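You operate a simulated robot arm through the tools that you are given. There is no shell and no other tool. Be economical: measure what you need, move in short steps, check, and stop when the job is done.

Carry out the task below with a simulated robot arm. There is one attempt and no reset: what you move stays moved.

TASK
Put the data plate on the top of the yellow table. Take the piston on the top of the green table and put it away on the bench top. Open the hook drawer, take the small block on the bench top and put it away in the inside of the hook drawer, then shut the drawer. Open the bench door one, take the grey stone from the bench top and leave it on the upper shelf one and shut the one again. Put the wear shoe from the bench top on top of the black hub. Turn the wrench dial to +5 Nm. Do these in any order.
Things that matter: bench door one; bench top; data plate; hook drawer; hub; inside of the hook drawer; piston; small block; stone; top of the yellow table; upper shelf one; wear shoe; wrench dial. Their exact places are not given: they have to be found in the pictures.

It is judged by the outcome, as a careful person would: the job done as asked, and still so three seconds after it is handed in. It fails if anything else is knocked over, pushed out of place, dropped, spilled or broken.

THE ROBOT
A 7-joint arm with a two-finger parallel gripper on a trunk, on a base that drives. Base frame: it is fixed to the floor where the robot stands at the start and does not move with it; the origin is under the middle of the robot, x ahead of it, y to its left, z up. Lengths are in m, angles in rad, forces in N, time in s.
With the tool pointing down near the work surface it reaches from about 0.38 to 0.88 m from the robot's upright axis, wherever it stands. Its first joint turns from -2.897 to 2.897 rad. Places, roughly: bench door one [4.3, 1.1, 0.5]; bench top [3.7, -0.7, 1]; data plate [1.5, 0, 0.75]; hook drawer [-0.4, 3.8, 0.5]; hub (12x12x6 cm) [4.5, 1.3, 1]; inside of the hook drawer [-0.4, 3.9, 0.5]; piston [1.75, 0, 1]; small block [4, -0.25, 1]; stone [4, -0.5, 1]; top of the yellow table [0.1, 1.4, 0.8]; upper shelf one [4.6, 1, 0.5]; wear shoe [4.5, 0.75, 1]; wrench dial [0.3, 3.3, 0.9]. Payload 3.43 kg.
The tool frame sits at the grasp point between the pads (the TCP): z along the fingers, y along the line on which they close. The tips reach 0.034 m beyond it. Largest opening 0.128 m; finger width 0.024, thickness 0.012; the body of the gripper, 0.048 by 0.13 m, starts 0.096 m behind the TCP.
Orientation is told as [roll, pitch, yaw] about the base's x, y, z axes, in that order, counted from this pose: with the fingers straight down and closing along the base's y, the tool's x points along the base's -x, its y along +y and its z along -z.

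THE INTERFACE
- The arm moves only by the tool jog_arm. Its argument "commands" is a list of rows, each a list of 2 entries, a list of its own where there are three numbers: the shift along the base's x, y, z in cm, then the turn, a rotation vector about the base's x, y, z in rad. In form: [[[tx, ty, tz], [ax, ay, az]], ...]. A call has 1 to 20 rows; each row is the pose to reach, as a shift and turn from the pose commanded when the call began. "jaw" is the opening, from 0 (shut) to 1 (fully open), set as the call begins (left out, the last holds). Rows are played at 5 a second. More than 0.05 m and 0.15 rad between two rows, or a gripper value outside its range, and nothing of the call is played. A pose out of reach is approached as far as the arm can. The call stops where the force on the tool passes 40 N (or 10 N more than at its start, if that is more) or the arm is blocked; 0.2 s more then pass. The fingers move at their own pace (about 0.153 m/s each) and stop on an object; they squeeze with about 24 N. The grip force told is the motor's: it shows also when the fingers shut on nothing. Time passes only in rows, and 0.2 s behind the last, so rows that repeat a pose let the fingers close. The reply holds the time, the measured pose of the TCP, the force on the tool along the base axes, the opening and the grip force, in the units named above and with some noise, with the torque about the TCP (base axes, N m) and any sound that the robot's microphone picked up.
- Cameras (640 x 400 px; columns grow to the right, rows downward): "scene" is now at [0.1893, -0.0257, 1.5717]; the picture's right is [-0.29, -0.96, 0.00], its down [-0.58, 0.18, -0.80] and it looks along [0.76, -0.23, -0.60] (base axes); focal length 247 px, centre (320, 200). "wrist" rides on the gripper at [0.076, -0.011, -0.16] in the tool frame; the picture's right is [0.15, 0.99, 0.00], its down [-0.88, 0.13, -0.46] and it looks along [-0.45, 0.07, 0.89] (tool axes); focal length 234 px, centre (320, 200).
- camera(camera): a new picture of that camera. The clock stands still meanwhile.
- steer(legs): drives the robot by 1 to 6 legs, each [ahead, turn to the left] in m and rad, along the robot's own axes; the way and the turn of a leg run together, so that a leg with both is an arc; at most 1.5 m and 3.142 rad a leg. The arm and the cameras ride along, it lands a little off, and it stops where it bumps. It gives what a move gives.
- head_to(pan, tilt): turns the head with the scene camera to pan (to the left, within 2.304 rad either way) and tilt (down, from -0.506 to 1.204), counted from straight ahead of the robot. It gives what a move gives.
- probe_pixels(camera, pixels): for up to 12 pixels [column, row] of the newest picture of that camera ("zoom" is the newest enlarged one), the place [x, y, z] in the base frame of the surface seen there, good to about 0.002 m. The clock stands still meanwhile.
- inspect(camera, box): a new picture of the part [left, top, right, bottom] of that camera's present view, enlarged. The clock stands still meanwhile.
- sign_off(): hands the job in; it is judged then, once.

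Work in short steps. Measure before you move; look again where a grasp or a placing could have gone wrong, and mend it. You have 145 turns and 188 pictures in all, those below and enlarged ones among them. Open the gripper and draw the arm clear of the work before you hand the job in, unless the task says otherwise; then end with one line.

The tools are called after "Call:" as a command line: name --argument value ..., lists and objects as JSON in quotes. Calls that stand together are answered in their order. jog_arm: Moves the arm, as the interface text tells. Its arguments: {"type":"object","properties":{"commands":{"type":"array"},"jaw":{"type":"number"}},"required":["commands"]} The other tools are called the same way: steer (legs) drives the base; head_to (pan, tilt) turns the head that bears the scene camera; camera (camera) takes a picture; probe_pixels (camera, pixels) gives the place of the surface under pixels of a picture; inspect (camera, box) takes an enlarged picture of a part of a camera's view; sign_off () hands the job in.

At the start:

```text
time: 0.0
tool_pos: [0.5208, -0.1989, 1.166]
tool_rot: [-0.001, 0.0, 0.001]
force: [0.8, -0.5, 0.4]
ft_torque: [-0.03, -0.04, -0.01]
finger_gap: 0.128
gripper_force: 0.1
robot x, y, heading: [-0.0019, 0.0008, 0.001]
head pan, tilt: [-0.298, 0.648]
```

scene: 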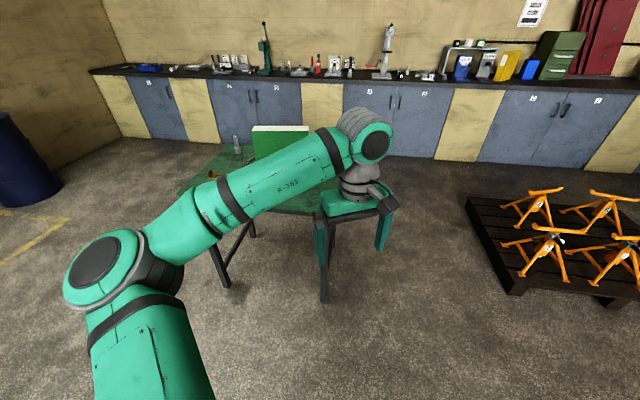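
wrist: 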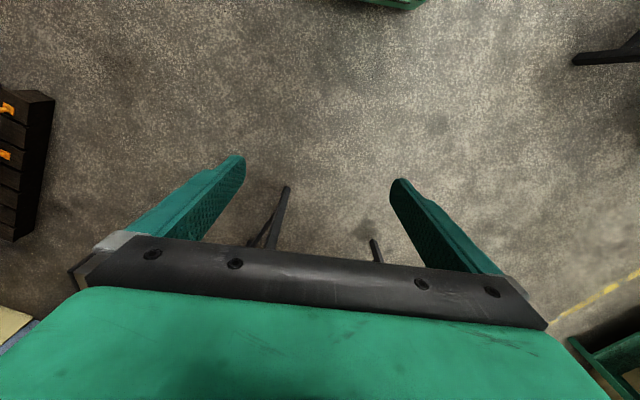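

The scene shows the green table ahead with the arm in front of it. I look straight ahead and then to the left to find the tables.

Call:
head_to --pan 0.1 --tilt 0.45

Call:
camera --camera "scene"

Call:
head_to --pan 1.4 --tilt 0.5

Call:
camera --camera "scene"

```text
time: 0.9
tool_pos: [0.5206, -0.1984, 1.1664]
tool_rot: [0.0, -0.001, 0.0]
force: [0.6, -0.1, 0.5]
ft_torque: [-0.02, -0.04, 0.01]
finger_gap: 0.1277
gripper_force: 0.0
robot x, y, heading: [-0.0018, -0.0007, -0.002]
head pan, tilt: [0.099, 0.45]
```

```text
185 pictures are left
```

scene: 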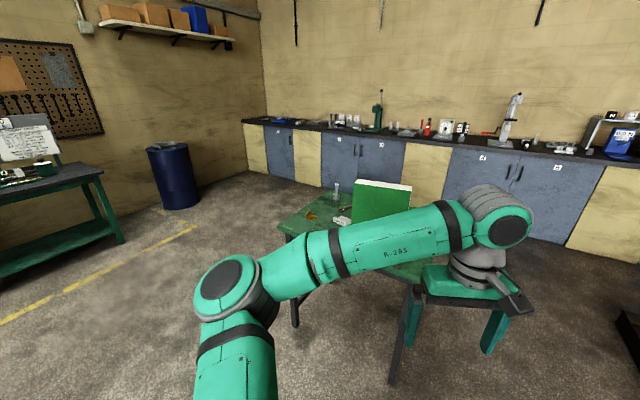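

```text
time: 2.3
tool_pos: [0.5213, -0.1998, 1.1654]
tool_rot: [0.001, 0.001, 0.0]
force: [0.5, -0.1, -0.2]
ft_torque: [-0.02, 0.0, -0.05]
finger_gap: 0.1279
gripper_force: 0.1
robot x, y, heading: [0.0, -0.0021, 0.001]
head pan, tilt: [1.4, 0.499]
```

```text
184 pictures are left
```

scene: 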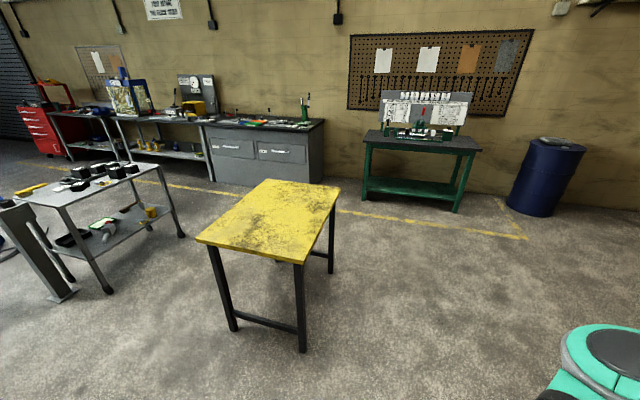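

The yellow table is to the left at about (0.1, 1.4). I look back at the green table and enlarge it.

Call:
head_to --pan 0.1 --tilt 0.5

Call:
inspect --camera "scene" --box '[260, 140, 440, 260]'

Call:
camera --camera "scene"

```text
time: 3.8
tool_pos: [0.5211, -0.1994, 1.1664]
tool_rot: [-0.001, 0.001, 0.0]
force: [-0.4, 0.3, 0.7]
ft_torque: [0.01, -0.03, 0.0]
finger_gap: 0.1279
gripper_force: 0.0
robot x, y, heading: [-0.0007, 0.0001, 0.002]
head pan, tilt: [0.099, 0.499]
```

```text
3.33 times, centred on (350, 200) of scene
```

zoom: 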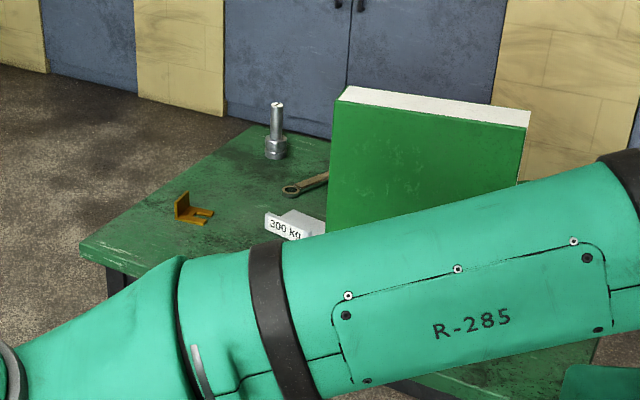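

```text
182 pictures are left
```

scene: 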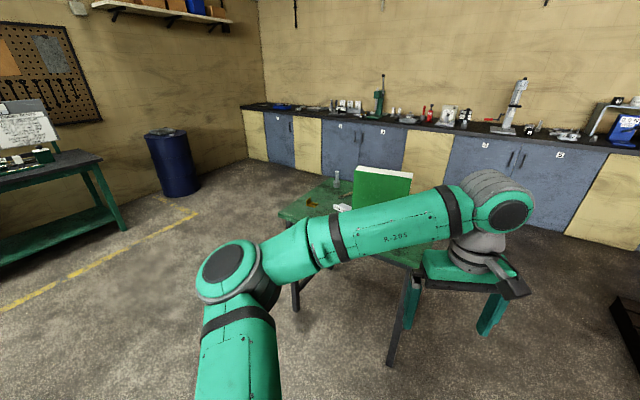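

The zoom shows a silver pin (275,140), an orange L-piece (190,212), a "300 kg" block (290,225), a wrench and a green box. I probe them.

Call:
probe_pixels --camera "zoom" --pixels '[[276, 140], [275, 155], [190, 215], [285, 230], [300, 217], [340, 140], [440, 150], [500, 120], [170, 250], [250, 130], [85, 245], [315, 180]]'

Call:
probe_pixels --camera "scene" --pixels '[[267, 104], [380, 121], [500, 128], [340, 140], [385, 145], [485, 145], [560, 155], [285, 130], [272, 118], [325, 126], [410, 131], [535, 140]]'

```text
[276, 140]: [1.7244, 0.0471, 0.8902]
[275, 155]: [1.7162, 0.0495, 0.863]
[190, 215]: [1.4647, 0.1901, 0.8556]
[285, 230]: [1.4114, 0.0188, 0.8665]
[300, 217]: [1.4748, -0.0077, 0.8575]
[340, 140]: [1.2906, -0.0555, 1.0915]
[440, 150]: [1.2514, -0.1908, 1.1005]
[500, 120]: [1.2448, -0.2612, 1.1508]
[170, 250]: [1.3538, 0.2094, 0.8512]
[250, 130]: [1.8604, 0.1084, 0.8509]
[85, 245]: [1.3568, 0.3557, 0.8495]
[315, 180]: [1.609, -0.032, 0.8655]
```

```text
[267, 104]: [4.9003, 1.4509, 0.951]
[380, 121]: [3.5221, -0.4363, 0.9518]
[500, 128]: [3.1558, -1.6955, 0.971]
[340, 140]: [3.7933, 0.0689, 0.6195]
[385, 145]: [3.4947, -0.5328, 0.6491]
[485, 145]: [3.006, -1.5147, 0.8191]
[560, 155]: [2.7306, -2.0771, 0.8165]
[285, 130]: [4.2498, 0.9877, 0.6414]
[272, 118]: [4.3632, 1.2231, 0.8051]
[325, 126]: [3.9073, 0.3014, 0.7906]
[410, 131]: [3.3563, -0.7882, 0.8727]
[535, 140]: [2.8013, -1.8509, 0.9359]
```

The tabletop is at z 0.85, rotated about −27°. The pin is at (1.72, 0.05) and the "300 kg" plate at about (1.44, 0.0). I drive around to the table's left side, where the green box doesn't block the way.

Call:
steer --legs '[[0, 0.733], [1.345, 0], [0, -0.9], [0.7, 0], [0, -1.45]]'

Call:
head_to --pan -0.1 --tilt 0.8

Call:
camera --camera "scene"

Call:
camera --camera "wrist"

```text
time: 22.8
tool_pos: [1.4723, 0.3111, 1.1658]
tool_rot: [-0.001, -0.001, -1.563]
force: [0.0, 0.4, -0.9]
ft_torque: [0.0, -0.01, 0.02]
finger_gap: 0.128
gripper_force: 0.1
robot x, y, heading: [1.6658, 0.8336, -1.559]
head pan, tilt: [0.099, 0.499]
```

```text
time: 23.6
tool_pos: [1.4718, 0.312, 1.1652]
tool_rot: [0.002, 0.0, -1.561]
force: [-0.1, -0.3, 0.9]
ft_torque: [-0.01, -0.01, 0.0]
finger_gap: 0.1281
gripper_force: 0.2
robot x, y, heading: [1.6638, 0.8337, -1.566]
head pan, tilt: [-0.099, 0.799]
```

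```text
181 pictures are left
```

scene: 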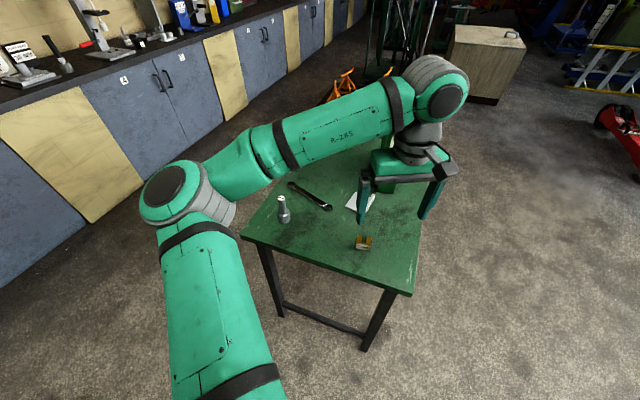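

```text
180 pictures are left
```

wrist: 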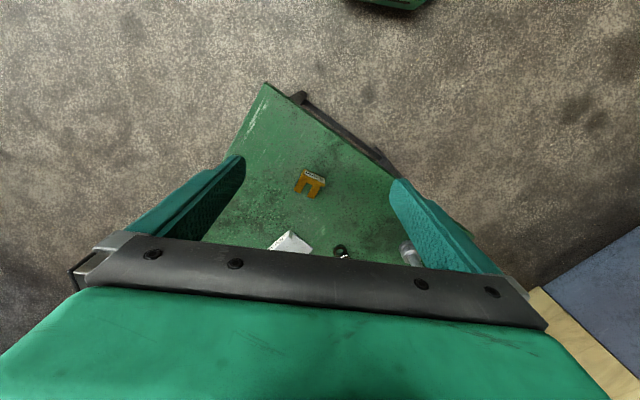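

I enlarge the table items.

Call:
inspect --camera "scene" --box '[250, 160, 430, 272]'

Call:
probe_pixels --camera "scene" --pixels '[[282, 199], [285, 216], [352, 200], [362, 241], [310, 195], [412, 290], [243, 235], [380, 190]]'

```text
3.56 times, centred on (340, 216) of scene
```

zoom: 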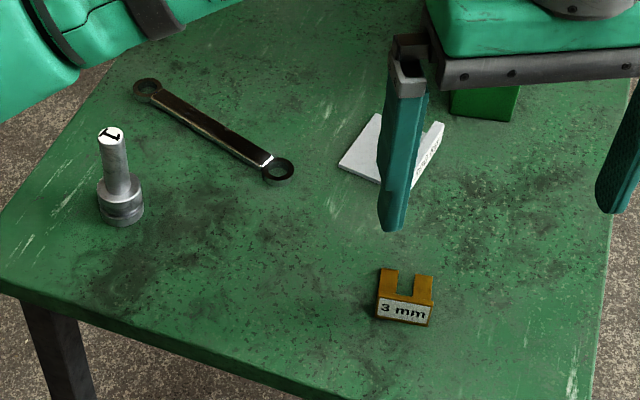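

```text
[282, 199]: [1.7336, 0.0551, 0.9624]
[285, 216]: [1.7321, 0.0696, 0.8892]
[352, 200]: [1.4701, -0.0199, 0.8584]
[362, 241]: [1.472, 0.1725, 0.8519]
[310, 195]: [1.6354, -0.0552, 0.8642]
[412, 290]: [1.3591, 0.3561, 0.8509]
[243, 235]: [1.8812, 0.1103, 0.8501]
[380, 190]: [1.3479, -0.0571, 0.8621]
```

The piston stands at (1.733, 0.06), top at z 0.96. The data plate is an L-shape near (1.45, −0.01). I move over the plate to look at it with the wrist camera.

Call:
jog_arm --commands '[[[1, -4, 0], [0, 0, 0]], [[2, -8, -2], [0, 0, 0]], [[2, -12, -4], [0, 0, 0]], [[2, -16, -6], [0, 0, 0]], [[2, -20, -8], [0, 0, 0]], [[2, -22, -10], [0, 0, 0]]]'

Call:
camera --camera "wrist"

Call:
camera --camera "scene"

```text
time: 25.0
tool_pos: [1.4921, 0.0919, 1.0663]
tool_rot: [-0.001, 0.001, -1.562]
force: [0.4, -0.1, -0.3]
ft_torque: [0.0, 0.07, 0.0]
finger_gap: 0.1279
gripper_force: 0.1
robot x, y, heading: [1.6643, 0.8308, -1.56]
head pan, tilt: [-0.099, 0.799]
```

```text
178 pictures are left
```

wrist: 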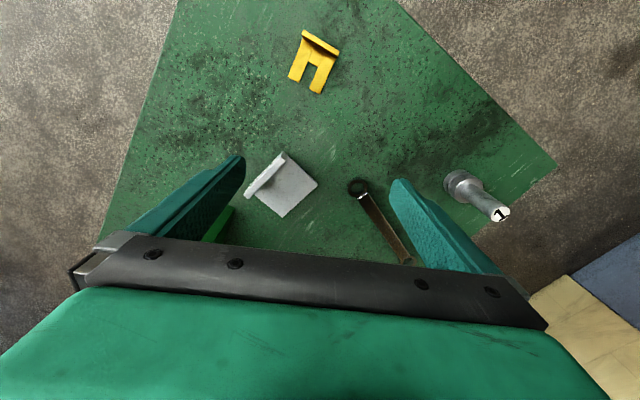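

```text
177 pictures are left
```

scene: 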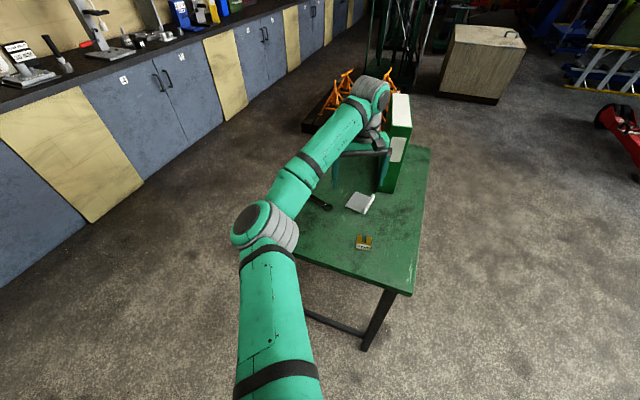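

The plate is at (283,188) in the wrist view; I enlarge and probe its edges.

Call:
inspect --camera "wrist" --box '[230, 140, 350, 230]'

Call:
probe_pixels --camera "wrist" --pixels '[[245, 196], [281, 155], [284, 215], [316, 185], [290, 188], [265, 175], [298, 170], [265, 205], [460, 183], [500, 213], [449, 180], [463, 200]]'

```text
4.44 times, centred on (290, 185) of wrist
```

zoom: 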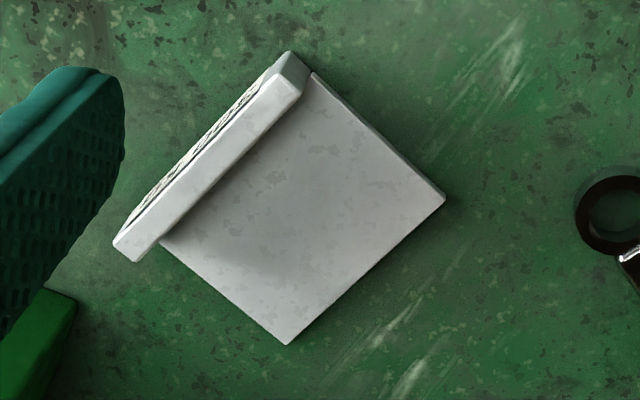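

```text
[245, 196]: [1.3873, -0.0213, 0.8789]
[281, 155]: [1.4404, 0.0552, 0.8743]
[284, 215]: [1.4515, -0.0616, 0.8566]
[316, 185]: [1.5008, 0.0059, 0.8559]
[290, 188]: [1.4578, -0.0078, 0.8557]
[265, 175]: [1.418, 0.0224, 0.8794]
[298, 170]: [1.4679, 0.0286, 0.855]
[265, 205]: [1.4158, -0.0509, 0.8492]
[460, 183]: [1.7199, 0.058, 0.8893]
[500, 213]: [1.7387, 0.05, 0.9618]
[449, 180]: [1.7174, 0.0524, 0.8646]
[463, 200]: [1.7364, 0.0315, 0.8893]
```

I have the upright lip at about (1.415, 0.017), top z 0.879, running at about 55°. I check clearance to the green boxes.

Call:
probe_pixels --camera "scene" --pixels '[[396, 96], [410, 97], [411, 125], [393, 122], [392, 142], [403, 138], [402, 158], [389, 160], [382, 190], [394, 192], [408, 145], [372, 200]]'

Call:
inspect --camera "scene" --box '[320, 80, 440, 230]'

```text
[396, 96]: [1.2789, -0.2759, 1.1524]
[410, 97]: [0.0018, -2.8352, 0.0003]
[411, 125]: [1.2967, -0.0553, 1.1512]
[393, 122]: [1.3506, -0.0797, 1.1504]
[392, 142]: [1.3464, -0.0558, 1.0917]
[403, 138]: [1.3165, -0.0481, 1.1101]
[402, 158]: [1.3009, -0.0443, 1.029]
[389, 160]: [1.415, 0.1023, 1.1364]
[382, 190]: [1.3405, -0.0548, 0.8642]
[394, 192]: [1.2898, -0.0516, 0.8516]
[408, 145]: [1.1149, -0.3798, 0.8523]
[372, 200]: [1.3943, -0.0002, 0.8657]
```

```text
2.67 times, centred on (380, 155) of scene
```

zoom: 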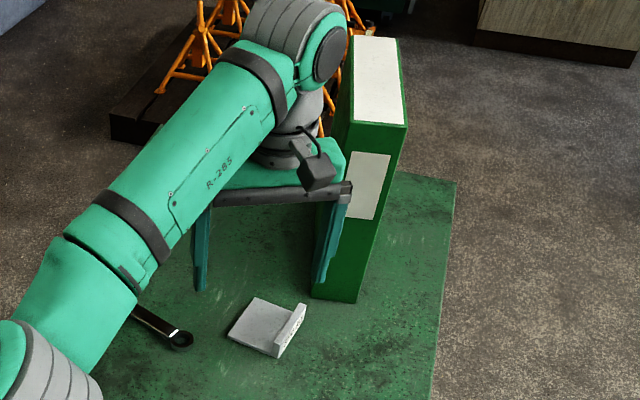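

Box corner is at (1.35, −0.05), so there's enough clearance. I go above the lip, turn by −0.61 and part-close the jaw.

Call:
jog_arm --commands '[[[-2, -2, 0], [0, 0, -0.13]], [[-4, -4, 0], [0, 0, -0.26]], [[-6, -6, 0], [0, 0, -0.39]], [[-7.5, -7.3, 0], [0, 0, -0.52]], [[-7.7, -7.5, -2], [0, 0, -0.61]], [[-7.7, -7.5, -6], [0, 0, -0.61]], [[-7.7, -7.5, -10], [0, 0, -0.61]]]' --jaw 0.45

Call:
camera --camera "wrist"

```text
time: 26.6
tool_pos: [1.4135, 0.0169, 0.9647]
tool_rot: [0.002, -0.001, -2.173]
force: [0.6, 0.2, 0.3]
ft_torque: [-0.02, -0.02, 0.0]
finger_gap: 0.0576
gripper_force: 0.1
robot x, y, heading: [1.6639, 0.8335, -1.561]
head pan, tilt: [-0.099, 0.799]
```

```text
174 pictures are left
```

wrist: 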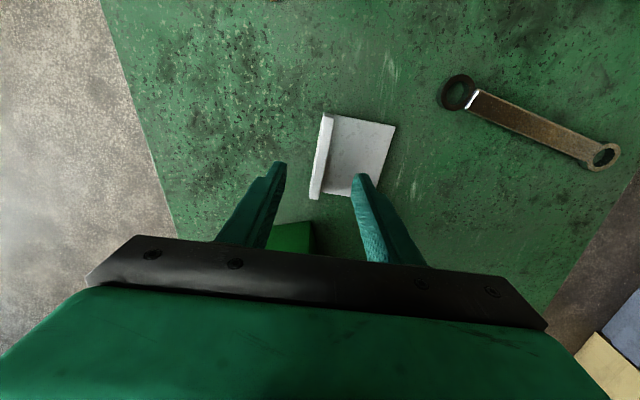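

Lip is centered between fingers and aligned. Descend to z 0.894 and close.

Call:
jog_arm --commands '[[[0, 0, -4], [0, 0, 0]], [[0, 0, -7], [0, 0, 0]]]'

Call:
jog_arm --commands '[[[0, 0, 0], [0, 0, 0]], [[0, 0, 0], [0, 0, 0]], [[0, 0, 0], [0, 0, 0]]]' --jaw 0

Call:
camera --camera "wrist"

```text
time: 27.2
tool_pos: [1.4136, 0.0168, 0.8961]
tool_rot: [0.0, 0.0, -2.172]
force: [0.6, 0.3, 0.2]
ft_torque: [-0.05, 0.0, 0.0]
finger_gap: 0.0577
gripper_force: 0.1
robot x, y, heading: [1.6699, 0.8346, -1.566]
head pan, tilt: [-0.099, 0.799]
```

```text
time: 28.0
tool_pos: [1.413, 0.0169, 0.8952]
tool_rot: [0.002, 0.0, -2.171]
force: [0.9, -0.3, 0.4]
ft_torque: [-0.01, 0.06, 0.01]
finger_gap: 0.0113
gripper_force: 24.4
robot x, y, heading: [1.663, 0.8348, -1.562]
head pan, tilt: [-0.099, 0.799]
```

```text
173 pictures are left
```

wrist: 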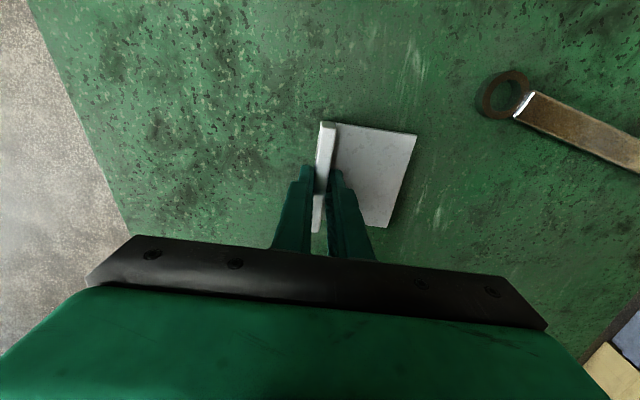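

Gripped at 11 mm. I lift straight up, then retract toward the robot, and turn the head to see the yellow table.

Call:
jog_arm --commands '[[[0, 0, 4], [0, 0, 0]], [[0, 0, 8], [0, 0, 0]], [[2, 4, 10], [0, 0, 0]], [[4, 8, 12], [0, 0, 0]], [[6, 12, 14], [0, 0, 0]], [[8, 16, 16], [0, 0, 0]], [[10, 20, 18], [0, 0, 0]], [[12, 24, 20], [0, 0, 0]], [[14, 28, 22], [0, 0, 0]]]'

Call:
head_to --pan -1.1 --tilt 0.5

Call:
camera --camera "scene"

Call:
camera --camera "wrist"

```text
time: 30.0
tool_pos: [1.5544, 0.297, 1.1172]
tool_rot: [-0.001, 0.002, -2.172]
force: [1.3, 0.3, -1.6]
ft_torque: [0.02, -0.04, 0.02]
finger_gap: 0.011
gripper_force: 24.5
robot x, y, heading: [1.6662, 0.8335, -1.56]
head pan, tilt: [-0.099, 0.799]
```

```text
time: 31.3
tool_pos: [1.5544, 0.2972, 1.1172]
tool_rot: [0.0, 0.001, -2.172]
force: [-0.2, 0.3, -0.4]
ft_torque: [0.03, 0.01, -0.03]
finger_gap: 0.0107
gripper_force: 24.3
robot x, y, heading: [1.6661, 0.8399, -1.564]
head pan, tilt: [-1.1, 0.499]
```

```text
172 pictures are left
```

scene: 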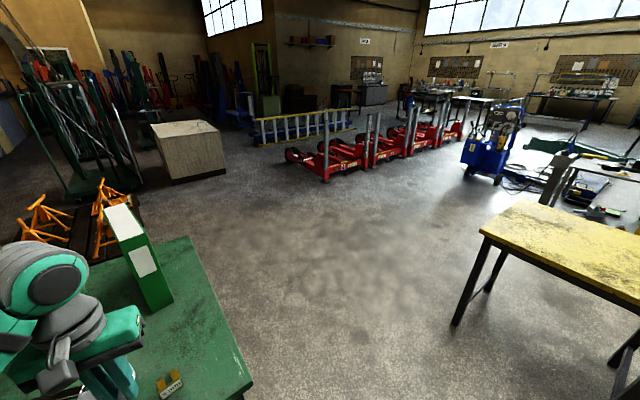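

```text
171 pictures are left
```

wrist: 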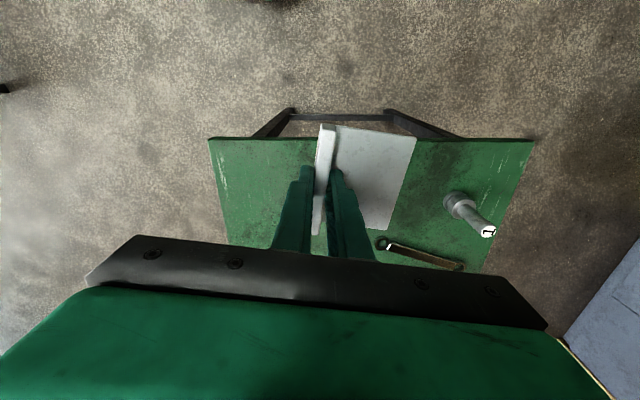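

The plate is held. The yellow table corner shows at (480,232); I pan more to see it all.

Call:
head_to --pan -1.8 --tilt 0.5

Call:
camera --camera "scene"

Call:
probe_pixels --camera "scene" --pixels '[[300, 220], [200, 250], [250, 205], [350, 250]]'

```text
time: 32.4
tool_pos: [1.5539, 0.2956, 1.1154]
tool_rot: [0.0, 0.0, -2.171]
force: [-1.2, -1.4, -1.0]
ft_torque: [0.02, 0.03, -0.04]
finger_gap: 0.0114
gripper_force: 23.7
robot x, y, heading: [1.6632, 0.835, -1.561]
head pan, tilt: [-1.799, 0.499]
```

```text
170 pictures are left
```

scene: 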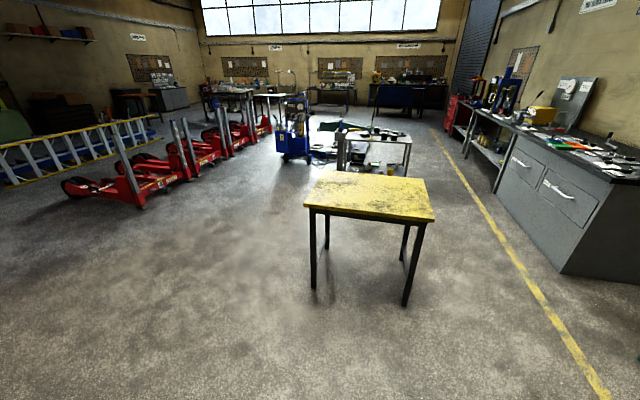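

```text
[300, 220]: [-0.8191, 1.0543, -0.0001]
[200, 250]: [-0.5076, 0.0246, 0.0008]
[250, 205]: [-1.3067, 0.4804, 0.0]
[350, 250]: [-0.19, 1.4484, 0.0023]
```

Call:
probe_pixels --camera "scene" --pixels '[[307, 203], [430, 219], [424, 180], [333, 173], [370, 195], [500, 160], [575, 195]]'

```text
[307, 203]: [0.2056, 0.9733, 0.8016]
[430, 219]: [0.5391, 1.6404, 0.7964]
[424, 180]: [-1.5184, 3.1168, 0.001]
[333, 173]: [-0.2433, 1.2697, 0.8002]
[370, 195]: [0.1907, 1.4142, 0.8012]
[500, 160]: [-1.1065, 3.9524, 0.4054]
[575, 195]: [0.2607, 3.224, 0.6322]
```

Yellow table: near edge from (0.2, 0.97) to (0.54, 1.64), z 0.80. I drive to (0.82, 1.08) facing its middle.

Call:
steer --legs '[[0, -1.865], [0.88, 0], [0, -0.19]]'

Call:
head_to --pan 0.1 --tilt 0.8

Call:
camera --camera "scene"

```text
time: 43.0
tool_pos: [0.3912, 1.4475, 1.1176]
tool_rot: [0.0, -0.002, 2.049]
force: [-0.8, -0.1, -1.1]
ft_torque: [0.0, 0.0, 0.02]
finger_gap: 0.0114
gripper_force: 23.8
robot x, y, heading: [0.8148, 1.095, 2.653]
head pan, tilt: [-1.799, 0.499]
```

```text
time: 44.9
tool_pos: [0.3926, 1.4486, 1.1178]
tool_rot: [0.0, -0.001, 2.05]
force: [0.1, -0.2, -0.8]
ft_torque: [0.0, -0.03, 0.01]
finger_gap: 0.0112
gripper_force: 23.8
robot x, y, heading: [0.8098, 1.097, 2.656]
head pan, tilt: [0.099, 0.799]
```

```text
169 pictures are left
```

scene: 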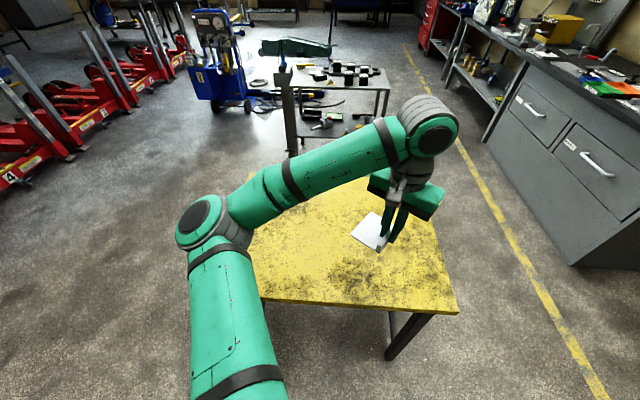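

Table is empty and clear. I move inward by (−17,−5) cm and lower to about 1 cm above contact.

Call:
jog_arm --commands '[[[-4, -1, 0], [0, 0, 0]], [[-8, -2, -2], [0, 0, 0]], [[-12, -4, -5], [0, 0, 0]], [[-15, -5, -8], [0, 0, 0]], [[-16, -5, -12], [0, 0, 0]], [[-16, -5, -16], [0, 0, 0]], [[-16, -5, -20], [0, 0, 0]], [[-16, -5, -24], [0, 0, 0]], [[-16, -5, -25.8], [0, 0, 0]], [[-16, -5, -26.6], [0, 0, 0]], [[-16, -5, -27.1], [0, 0, 0]]]'

Call:
camera --camera "wrist"

```text
refused: row 3 steps farther than a row can; nothing moved
```

```text
168 pictures are left
```

wrist: 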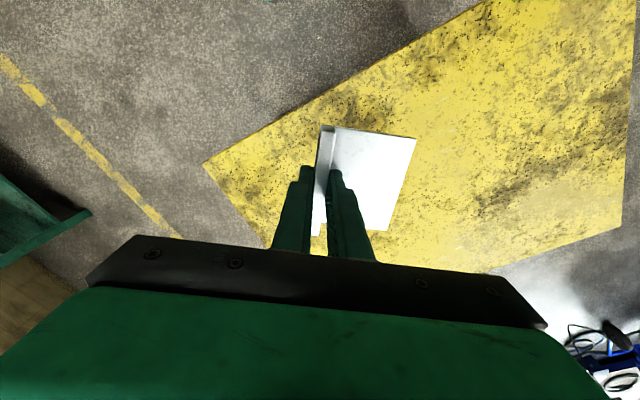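

One step was too long; I replay with shorter ones.

Call:
jog_arm --commands '[[[-4, -1, 0], [0, 0, 0]], [[-8, -2, -2], [0, 0, 0]], [[-11, -3, -5], [0, 0, 0]], [[-14, -4, -8], [0, 0, 0]], [[-16, -5, -12], [0, 0, 0]], [[-16, -5, -16], [0, 0, 0]], [[-16, -5, -20], [0, 0, 0]], [[-16, -5, -24], [0, 0, 0]], [[-16, -5, -25.8], [0, 0, 0]], [[-16, -5, -26.6], [0, 0, 0]], [[-16, -5, -27.1], [0, 0, 0]]]'

Call:
inspect --camera "scene" --box '[250, 150, 450, 300]'

```text
time: 47.3
tool_pos: [0.2328, 1.398, 0.8467]
tool_rot: [0.001, 0.0, 2.049]
force: [0.3, 0.6, -0.4]
ft_torque: [0.01, 0.0, 0.0]
finger_gap: 0.0113
gripper_force: 24.1
robot x, y, heading: [0.8153, 1.0957, 2.658]
head pan, tilt: [0.099, 0.799]
```

```text
2.67 times, centred on (350, 225) of scene
```

zoom: 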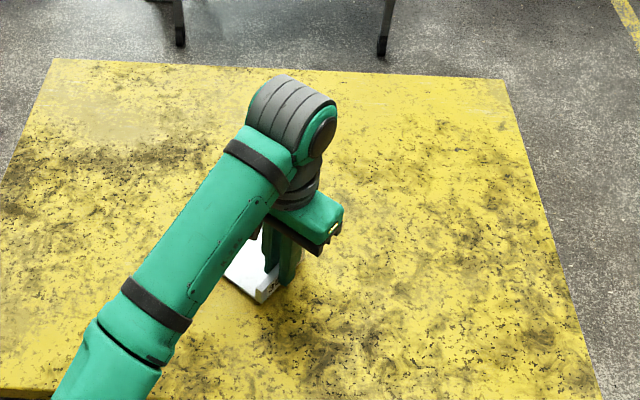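

Nearly at contact; I lower in mm steps until the force shows.

Call:
jog_arm --commands '[[[0, 0, -0.1], [0, 0, 0]], [[0, 0, -0.2], [0, 0, 0]], [[0, 0, -0.25], [0, 0, 0]]]'

```text
time: 48.1
tool_pos: [0.2314, 1.3975, 0.8429]
tool_rot: [0.002, 0.0, 2.049]
force: [0.5, -0.6, 0.9]
ft_torque: [-0.06, -0.04, -0.01]
finger_gap: 0.0111
gripper_force: 24.3
robot x, y, heading: [0.812, 1.0935, 2.659]
head pan, tilt: [0.099, 0.799]
```

Force flipped from about −1 to +1 N, so it rests on the table. Open and rise.

Call:
jog_arm --commands '[[[0, 0, 0], [0, 0, 0]], [[0, 0, 0], [0, 0, 0]], [[0, 0, 4], [0, 0, 0]], [[0, 0, 8], [0, 0, 0]], [[2, -1, 12], [0, 0, 0]], [[4, -2, 16], [0, 0, 0]], [[8, -3, 18], [0, 0, 0]], [[12, -5, 20], [0, 0, 0]], [[14, -6, 24], [0, 0, 0]], [[14, -6, 28], [0, 0, 0]]]' --jaw 0.4

Call:
camera --camera "scene"

```text
time: 50.3
tool_pos: [0.3703, 1.3396, 1.122]
tool_rot: [0.001, 0.002, 2.052]
force: [-0.1, 0.4, 0.5]
ft_torque: [-0.01, 0.01, -0.01]
finger_gap: 0.0514
gripper_force: 0.0
robot x, y, heading: [0.8114, 1.0969, 2.659]
head pan, tilt: [0.099, 0.799]
```

```text
166 pictures are left
```

scene: 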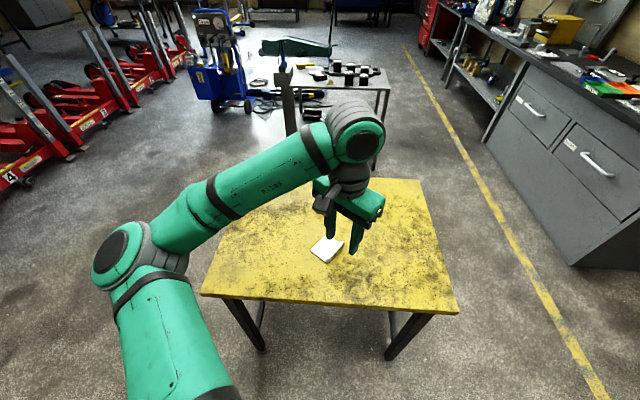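

The plate lies on the yellow table. Next is the nearby grey drawer unit with the wrench dial: I look at it.

Call:
head_to --pan -0.75 --tilt 0.45

Call:
camera --camera "scene"

Call:
inspect --camera "scene" --box '[240, 110, 440, 240]'

```text
time: 51.4
tool_pos: [0.371, 1.3393, 1.1204]
tool_rot: [0.0, 0.001, 2.051]
force: [-0.6, -0.2, -0.4]
ft_torque: [0.01, 0.01, 0.03]
finger_gap: 0.051
gripper_force: 0.1
robot x, y, heading: [0.8136, 1.0941, 2.657]
head pan, tilt: [-0.75, 0.45]
```

```text
165 pictures are left
```

scene: 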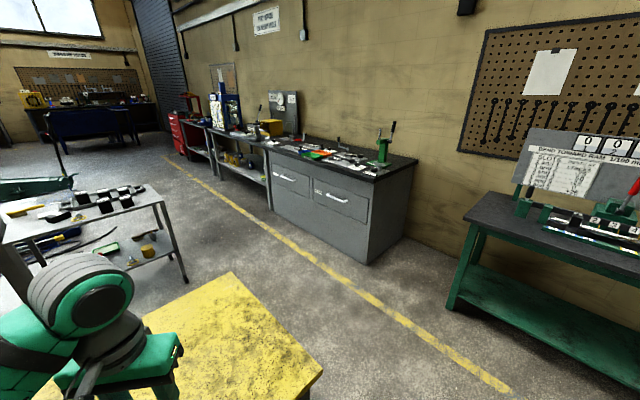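

```text
3.08 times, centred on (340, 175) of scene
```

zoom: 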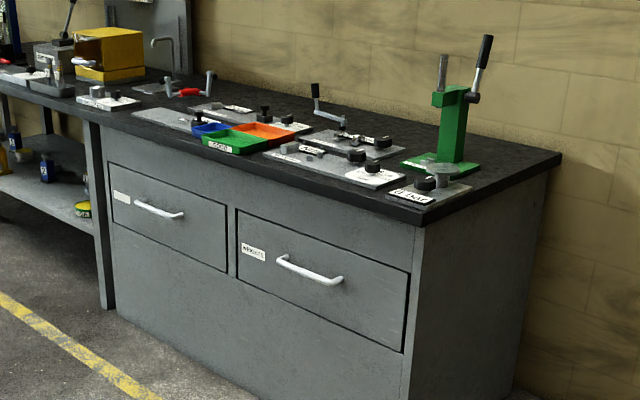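

Two drawers with labels and several knobs on the top. I probe the geometry.

Call:
probe_pixels --camera "zoom" --pixels '[[112, 165], [225, 245], [238, 215], [408, 285], [310, 270], [160, 210], [422, 215], [350, 190], [425, 183], [372, 165], [555, 160], [400, 380]]'

```text
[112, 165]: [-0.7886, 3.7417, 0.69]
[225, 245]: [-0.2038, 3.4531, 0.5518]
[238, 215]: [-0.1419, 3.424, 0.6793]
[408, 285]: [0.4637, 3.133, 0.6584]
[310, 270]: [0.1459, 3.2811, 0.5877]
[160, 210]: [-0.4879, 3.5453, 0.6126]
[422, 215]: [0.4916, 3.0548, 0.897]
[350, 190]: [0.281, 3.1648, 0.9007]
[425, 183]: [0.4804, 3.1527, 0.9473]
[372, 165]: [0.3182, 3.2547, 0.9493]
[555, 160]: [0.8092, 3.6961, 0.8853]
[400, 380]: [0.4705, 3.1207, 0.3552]
```

Left drawer centre is about (−0.49, 3.57); knobs sit near (0.32, 3.25) and (0.48, 3.15), bench top z 0.90. I drive round the yellow table to stand before the unit.

Call:
steer --legs '[[0, -1.447], [0.962, 0], [0, 1.449], [1.185, 0], [0, -1.542]]'

Call:
head_to --pan 0 --tilt 0.6

Call:
camera --camera "scene"

```text
time: 74.6
tool_pos: [0.2895, 2.9588, 1.1222]
tool_rot: [-0.001, 0.0, 0.542]
force: [-0.4, 0.2, 0.2]
ft_torque: [0.02, 0.0, -0.01]
finger_gap: 0.0512
gripper_force: 0.2
robot x, y, heading: [0.0756, 2.502, 1.144]
head pan, tilt: [-0.75, 0.45]
```

```text
time: 75.7
tool_pos: [0.2904, 2.9586, 1.121]
tool_rot: [0.0, -0.001, 0.541]
force: [0.0, -1.5, -0.3]
ft_torque: [0.0, 0.02, -0.02]
finger_gap: 0.0514
gripper_force: 0.1
robot x, y, heading: [0.0748, 2.5043, 1.15]
head pan, tilt: [0.0, 0.6]
```

```text
163 pictures are left
```

scene: 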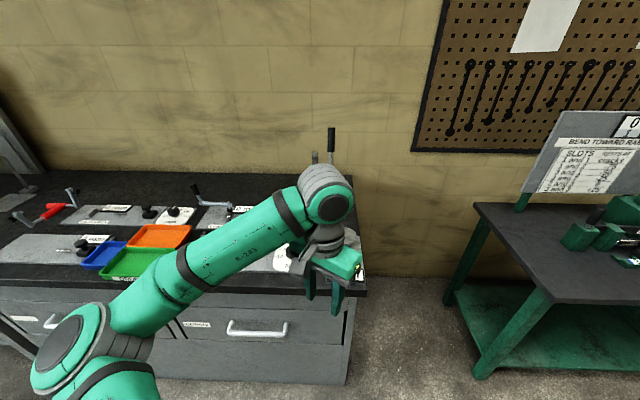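

The arm hides the right part. I view through the wrist camera and enlarge the scene's left part.

Call:
camera --camera "wrist"

Call:
inspect --camera "scene" --box '[0, 170, 300, 350]'

```text
162 pictures are left
```

wrist: 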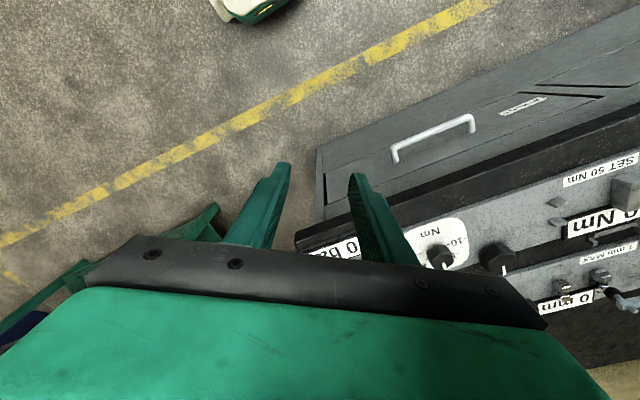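

```text
2.13 times, centred on (150, 260) of scene
```

zoom: 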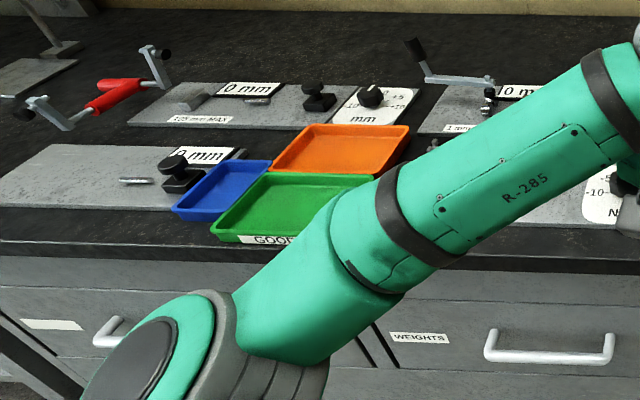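

The dial (scale "−10 … Nm") is at the front right of the unit. I swing the tool left and up to clear the view.

Call:
jog_arm --commands '[[[-3, 0, 2], [0, 0, 0]], [[-7, 1, 4], [0, 0, 0]], [[-11, 2, 6], [0, 0, 0]], [[-15, 4, 7], [0, 0, 0.1]], [[-19, 5, 8], [0, 0, 0.2]], [[-23, 6, 8], [0, 0, 0.3]], [[-27, 7, 8], [0, 0, 0.4]], [[-31, 8, 8], [0, 0, 0.5]], [[-35, 8, 8], [0, 0, 0.6]], [[-38, 8, 8], [0, 0, 0.6]]]'

Call:
head_to --pan -0.2 --tilt 0.75

Call:
camera --camera "scene"

```text
time: 77.9
tool_pos: [-0.0892, 3.0396, 1.2023]
tool_rot: [0.001, 0.0, 1.142]
force: [0.3, 0.4, 0.1]
ft_torque: [-0.01, 0.02, 0.0]
finger_gap: 0.0511
gripper_force: 0.1
robot x, y, heading: [0.0741, 2.5034, 1.145]
head pan, tilt: [0.0, 0.6]
```

```text
time: 78.6
tool_pos: [-0.0896, 3.0392, 1.2029]
tool_rot: [0.001, -0.001, 1.144]
force: [0.5, -0.5, -0.4]
ft_torque: [-0.03, 0.03, -0.01]
finger_gap: 0.0511
gripper_force: 0.0
robot x, y, heading: [0.0736, 2.5025, 1.144]
head pan, tilt: [-0.201, 0.75]
```

```text
160 pictures are left
```

scene: 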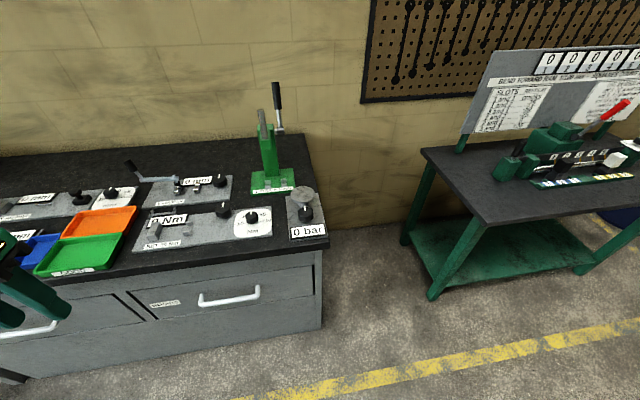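

Call:
inspect --camera "scene" --box '[200, 190, 296, 250]'

Call:
inspect --camera "scene" --box '[120, 160, 340, 300]'

```text
6.67 times, centred on (248, 220) of scene
```

zoom: 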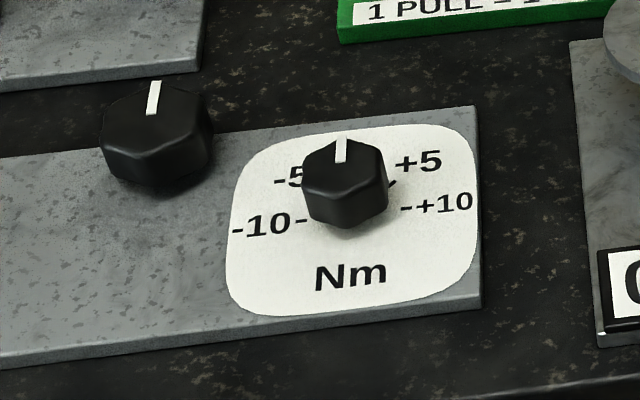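

```text
2.86 times, centred on (230, 230) of scene
```

zoom: 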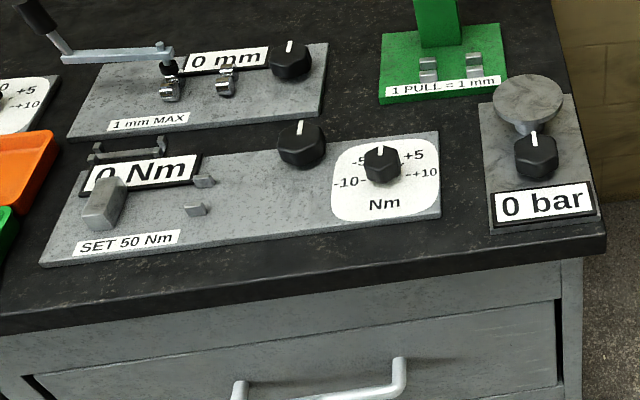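

I zoom on the small dial and probe knob and ticks.

Call:
inspect --camera "scene" --box '[230, 205, 278, 235]'

Call:
probe_pixels --camera "zoom" --pixels '[[310, 170], [300, 70], [215, 135], [375, 125], [180, 190], [400, 145], [415, 180], [530, 170], [545, 85], [190, 60], [400, 200], [80, 230]]'

```text
13.33 times, centred on (254, 220) of scene
```

zoom: 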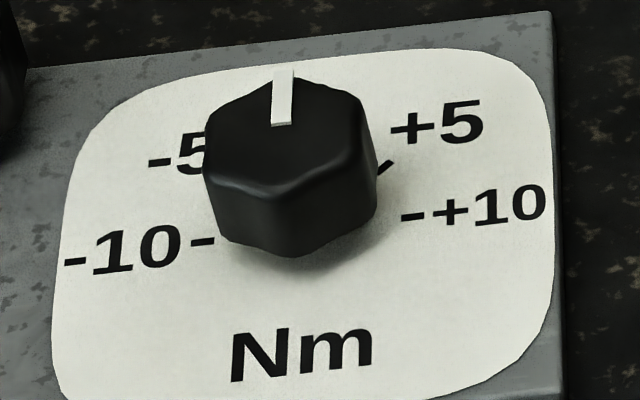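

```text
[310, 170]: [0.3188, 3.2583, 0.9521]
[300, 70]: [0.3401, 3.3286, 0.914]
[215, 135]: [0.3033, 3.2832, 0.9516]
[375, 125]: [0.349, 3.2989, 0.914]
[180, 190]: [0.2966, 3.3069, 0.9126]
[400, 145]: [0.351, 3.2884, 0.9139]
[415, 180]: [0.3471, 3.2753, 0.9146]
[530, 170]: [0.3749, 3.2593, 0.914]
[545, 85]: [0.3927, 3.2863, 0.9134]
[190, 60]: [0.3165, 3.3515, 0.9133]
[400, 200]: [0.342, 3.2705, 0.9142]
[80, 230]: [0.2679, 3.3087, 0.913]
```

Now the ticks and knob rim.

Call:
probe_pixels --camera "zoom" --pixels '[[203, 240], [413, 216], [388, 166], [380, 175], [283, 75], [281, 122], [290, 175], [215, 120], [365, 105], [370, 150], [230, 180], [290, 240]]'

```text
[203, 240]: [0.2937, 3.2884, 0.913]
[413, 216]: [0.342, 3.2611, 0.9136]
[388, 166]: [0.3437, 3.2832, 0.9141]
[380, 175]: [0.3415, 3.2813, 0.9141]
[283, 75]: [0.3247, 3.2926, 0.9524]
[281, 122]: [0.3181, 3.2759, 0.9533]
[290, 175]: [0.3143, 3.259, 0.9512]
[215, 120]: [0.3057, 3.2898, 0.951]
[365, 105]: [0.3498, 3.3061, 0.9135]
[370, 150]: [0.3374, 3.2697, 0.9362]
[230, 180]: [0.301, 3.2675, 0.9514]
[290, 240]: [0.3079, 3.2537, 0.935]
```

Dial centre is (0.318, 3.275), knob top z 0.952; pointer at ~64–68°, the +5 tick at ~18°, so it needs about −0.8 rad. I bring the gripper above it, closing across the bench depth (axis 64°).

Call:
jog_arm --commands '[[[4, 1, 0], [0, 0, 0.14]], [[8, 2, 0], [0, 0, 0.28]], [[12, 3, 0], [0, 0, 0.42]], [[16, 4, 0], [0, 0, 0.56]], [[20, 6, 0], [0, 0, 0.7]], [[24, 8, 0], [0, 0, 0.84]], [[28, 10.5, 0], [0, 0, 0.98]], [[31, 13, 0], [0, 0, 1.12]], [[34, 16, 0], [0, 0, 1.26]], [[37, 19, 0], [0, 0, 1.4]], [[39, 21.5, -3], [0, 0, 1.54]], [[40.7, 23.5, -6], [0, 0, 1.54]], [[40.7, 23.5, -10], [0, 0, 1.54]], [[40.7, 23.5, -14], [0, 0, 1.54]]]' --jaw 0.5

Call:
camera --camera "wrist"

Call:
camera --camera "scene"

```text
time: 81.6
tool_pos: [0.3178, 3.2748, 1.0622]
tool_rot: [-0.001, 0.0, 2.683]
force: [-0.1, -0.5, 0.5]
ft_torque: [0.03, -0.02, -0.02]
finger_gap: 0.0642
gripper_force: 0.1
robot x, y, heading: [0.0747, 2.5, 1.145]
head pan, tilt: [-0.201, 0.75]
```

```text
156 pictures are left
```

wrist: 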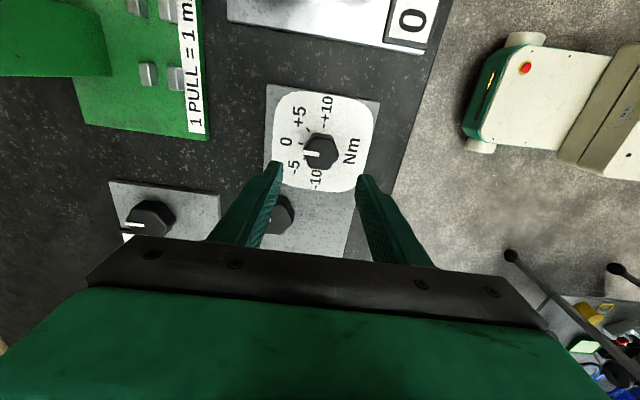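

```text
155 pictures are left
```

scene: 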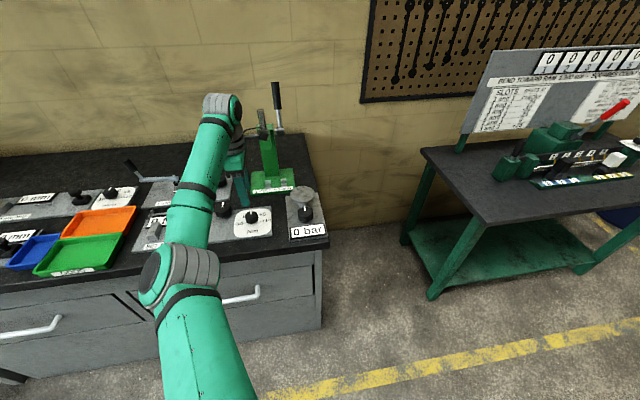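

Knob is centred between the fingers. I descend to z 0.955 and close.

Call:
jog_arm --commands '[[[0, 0, -4], [0, 0, 0]], [[0, 0, -8], [0, 0, 0]], [[0, 0, -10.7], [0, 0, 0]]]'

Call:
jog_arm --commands '[[[0, 0, 0], [0, 0, 0]], [[0, 0, 0], [0, 0, 0]], [[0, 0, 0], [0, 0, 0]]]' --jaw 0

Call:
camera --camera "wrist"

```text
time: 82.4
tool_pos: [0.3183, 3.2743, 0.955]
tool_rot: [-0.001, 0.0, 2.684]
force: [-1.2, 0.0, 1.1]
ft_torque: [0.04, -0.01, 0.02]
finger_gap: 0.064
gripper_force: 0.1
robot x, y, heading: [0.0747, 2.5043, 1.148]
head pan, tilt: [-0.201, 0.75]
```

```text
time: 83.2
tool_pos: [0.3159, 3.2744, 0.9542]
tool_rot: [0.002, 0.0, 2.683]
force: [-6.3, -13.4, -3.3]
ft_torque: [0.34, 0.52, -0.01]
finger_gap: 0.0421
gripper_force: 44.7
robot x, y, heading: [0.0742, 2.5, 1.146]
head pan, tilt: [-0.201, 0.75]
```

```text
154 pictures are left
```

wrist: 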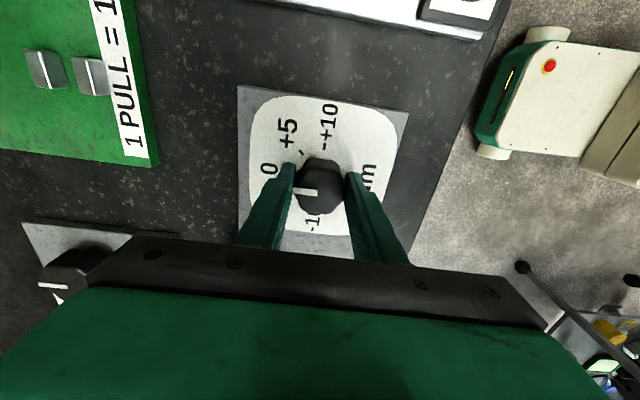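

Gripped with 14 N side load, so I'm ~2 mm too deep; I shift that much and rotate −0.785 rad.

Call:
jog_arm --commands '[[[-0.1, -0.18, 0], [0, 0, 0]], [[-0.1, -0.18, 0], [0, 0, -0.1]], [[-0.1, -0.18, 0], [0, 0, -0.2]], [[-0.1, -0.18, 0], [0, 0, -0.3]], [[-0.1, -0.18, 0], [0, 0, -0.4]], [[-0.1, -0.18, 0], [0, 0, -0.5]], [[-0.1, -0.18, 0], [0, 0, -0.6]], [[-0.1, -0.18, 0], [0, 0, -0.7]], [[-0.1, -0.18, 0], [0, 0, -0.785]], [[-0.1, -0.18, 0], [0, 0, -0.785]]]'

Call:
camera --camera "wrist"

```text
time: 85.4
tool_pos: [0.3168, 3.2736, 0.9546]
tool_rot: [-0.002, -0.002, 1.895]
force: [14.7, 24.2, 2.3]
ft_torque: [1.21, 0.14, -0.02]
finger_gap: 0.0422
gripper_force: 45.2
robot x, y, heading: [0.0773, 2.4988, 1.145]
head pan, tilt: [-0.201, 0.75]
```

```text
153 pictures are left
```

wrist: 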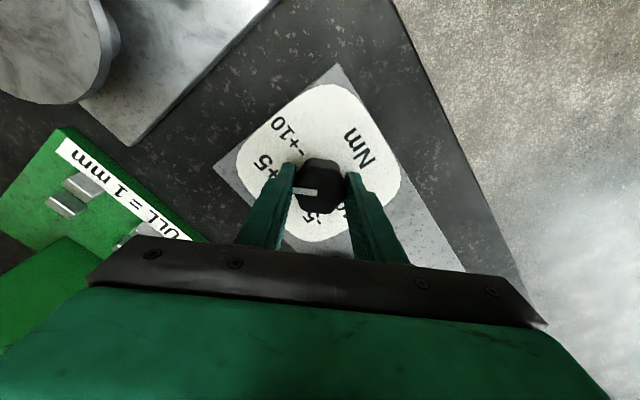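

The knob followed. I relieve the side load, open and rise to check the pointer.

Call:
jog_arm --commands '[[[0.08, 0.14, 0], [0, 0, 0]], [[0.08, 0.14, 0], [0, 0, 0]]]'

Call:
jog_arm --commands '[[[0, 0, 0], [0, 0, 0]], [[0, 0, 0], [0, 0, 0]], [[0, 0, 4], [0, 0, 0]], [[0, 0, 8], [0, 0, 0]], [[0, 0, 12], [0, 0, 0]]]' --jaw 0.5

Call:
inspect --camera "wrist" --box '[220, 70, 420, 210]'

Call:
inspect --camera "scene" --box '[200, 190, 296, 250]'

```text
time: 86.0
tool_pos: [0.316, 3.2722, 0.9549]
tool_rot: [0.001, 0.002, 1.898]
force: [9.3, 11.8, 7.8]
ft_torque: [0.59, -0.17, -0.06]
finger_gap: 0.0422
gripper_force: 45.0
robot x, y, heading: [0.074, 2.5008, 1.145]
head pan, tilt: [-0.201, 0.75]
```

```text
time: 87.2
tool_pos: [0.3159, 3.2738, 1.0754]
tool_rot: [0.003, -0.001, 1.901]
force: [-0.6, 0.4, 0.3]
ft_torque: [0.0, 0.03, -0.03]
finger_gap: 0.0641
gripper_force: 0.1
robot x, y, heading: [0.0713, 2.5043, 1.141]
head pan, tilt: [-0.201, 0.75]
```

```text
2.86 times, centred on (320, 140) of wrist
```

zoom: 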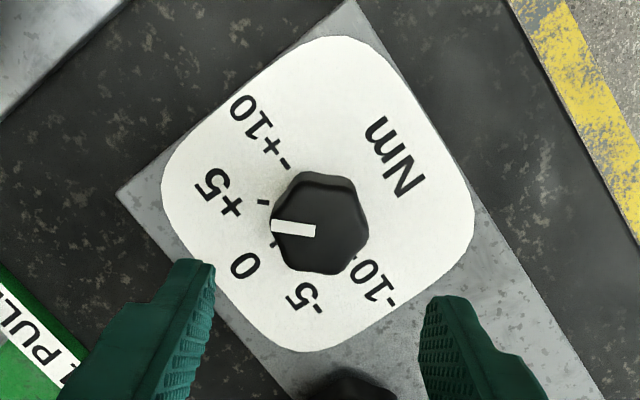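

```text
6.67 times, centred on (248, 220) of scene
```

zoom: 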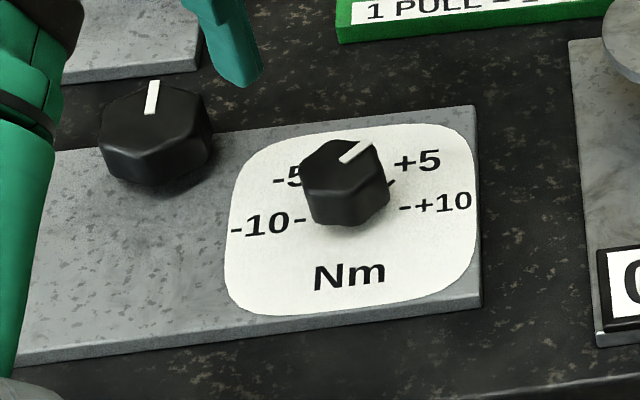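

I measure the pointer direction.

Call:
probe_pixels --camera "zoom" --pixels '[[342, 161], [371, 145], [356, 153], [391, 184], [302, 221], [404, 208], [320, 190], [305, 170]]'

Call:
inspect --camera "scene" --box '[230, 205, 278, 235]'

```text
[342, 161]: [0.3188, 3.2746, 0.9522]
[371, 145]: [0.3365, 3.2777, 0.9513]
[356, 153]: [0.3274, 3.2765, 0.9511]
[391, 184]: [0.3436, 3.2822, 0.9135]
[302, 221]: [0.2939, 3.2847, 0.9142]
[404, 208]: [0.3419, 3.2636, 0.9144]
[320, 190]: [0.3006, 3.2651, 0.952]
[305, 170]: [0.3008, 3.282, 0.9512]
```

```text
13.33 times, centred on (254, 220) of scene
```

zoom: 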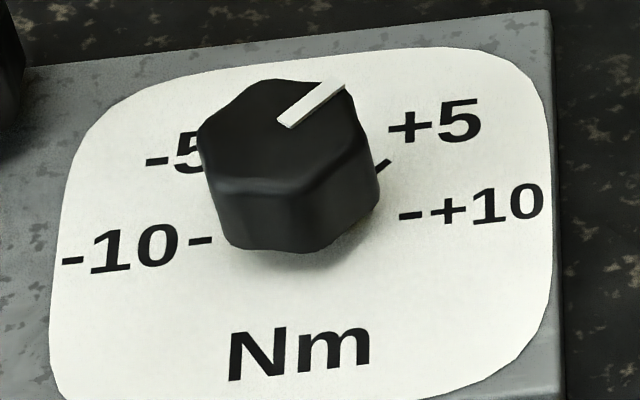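

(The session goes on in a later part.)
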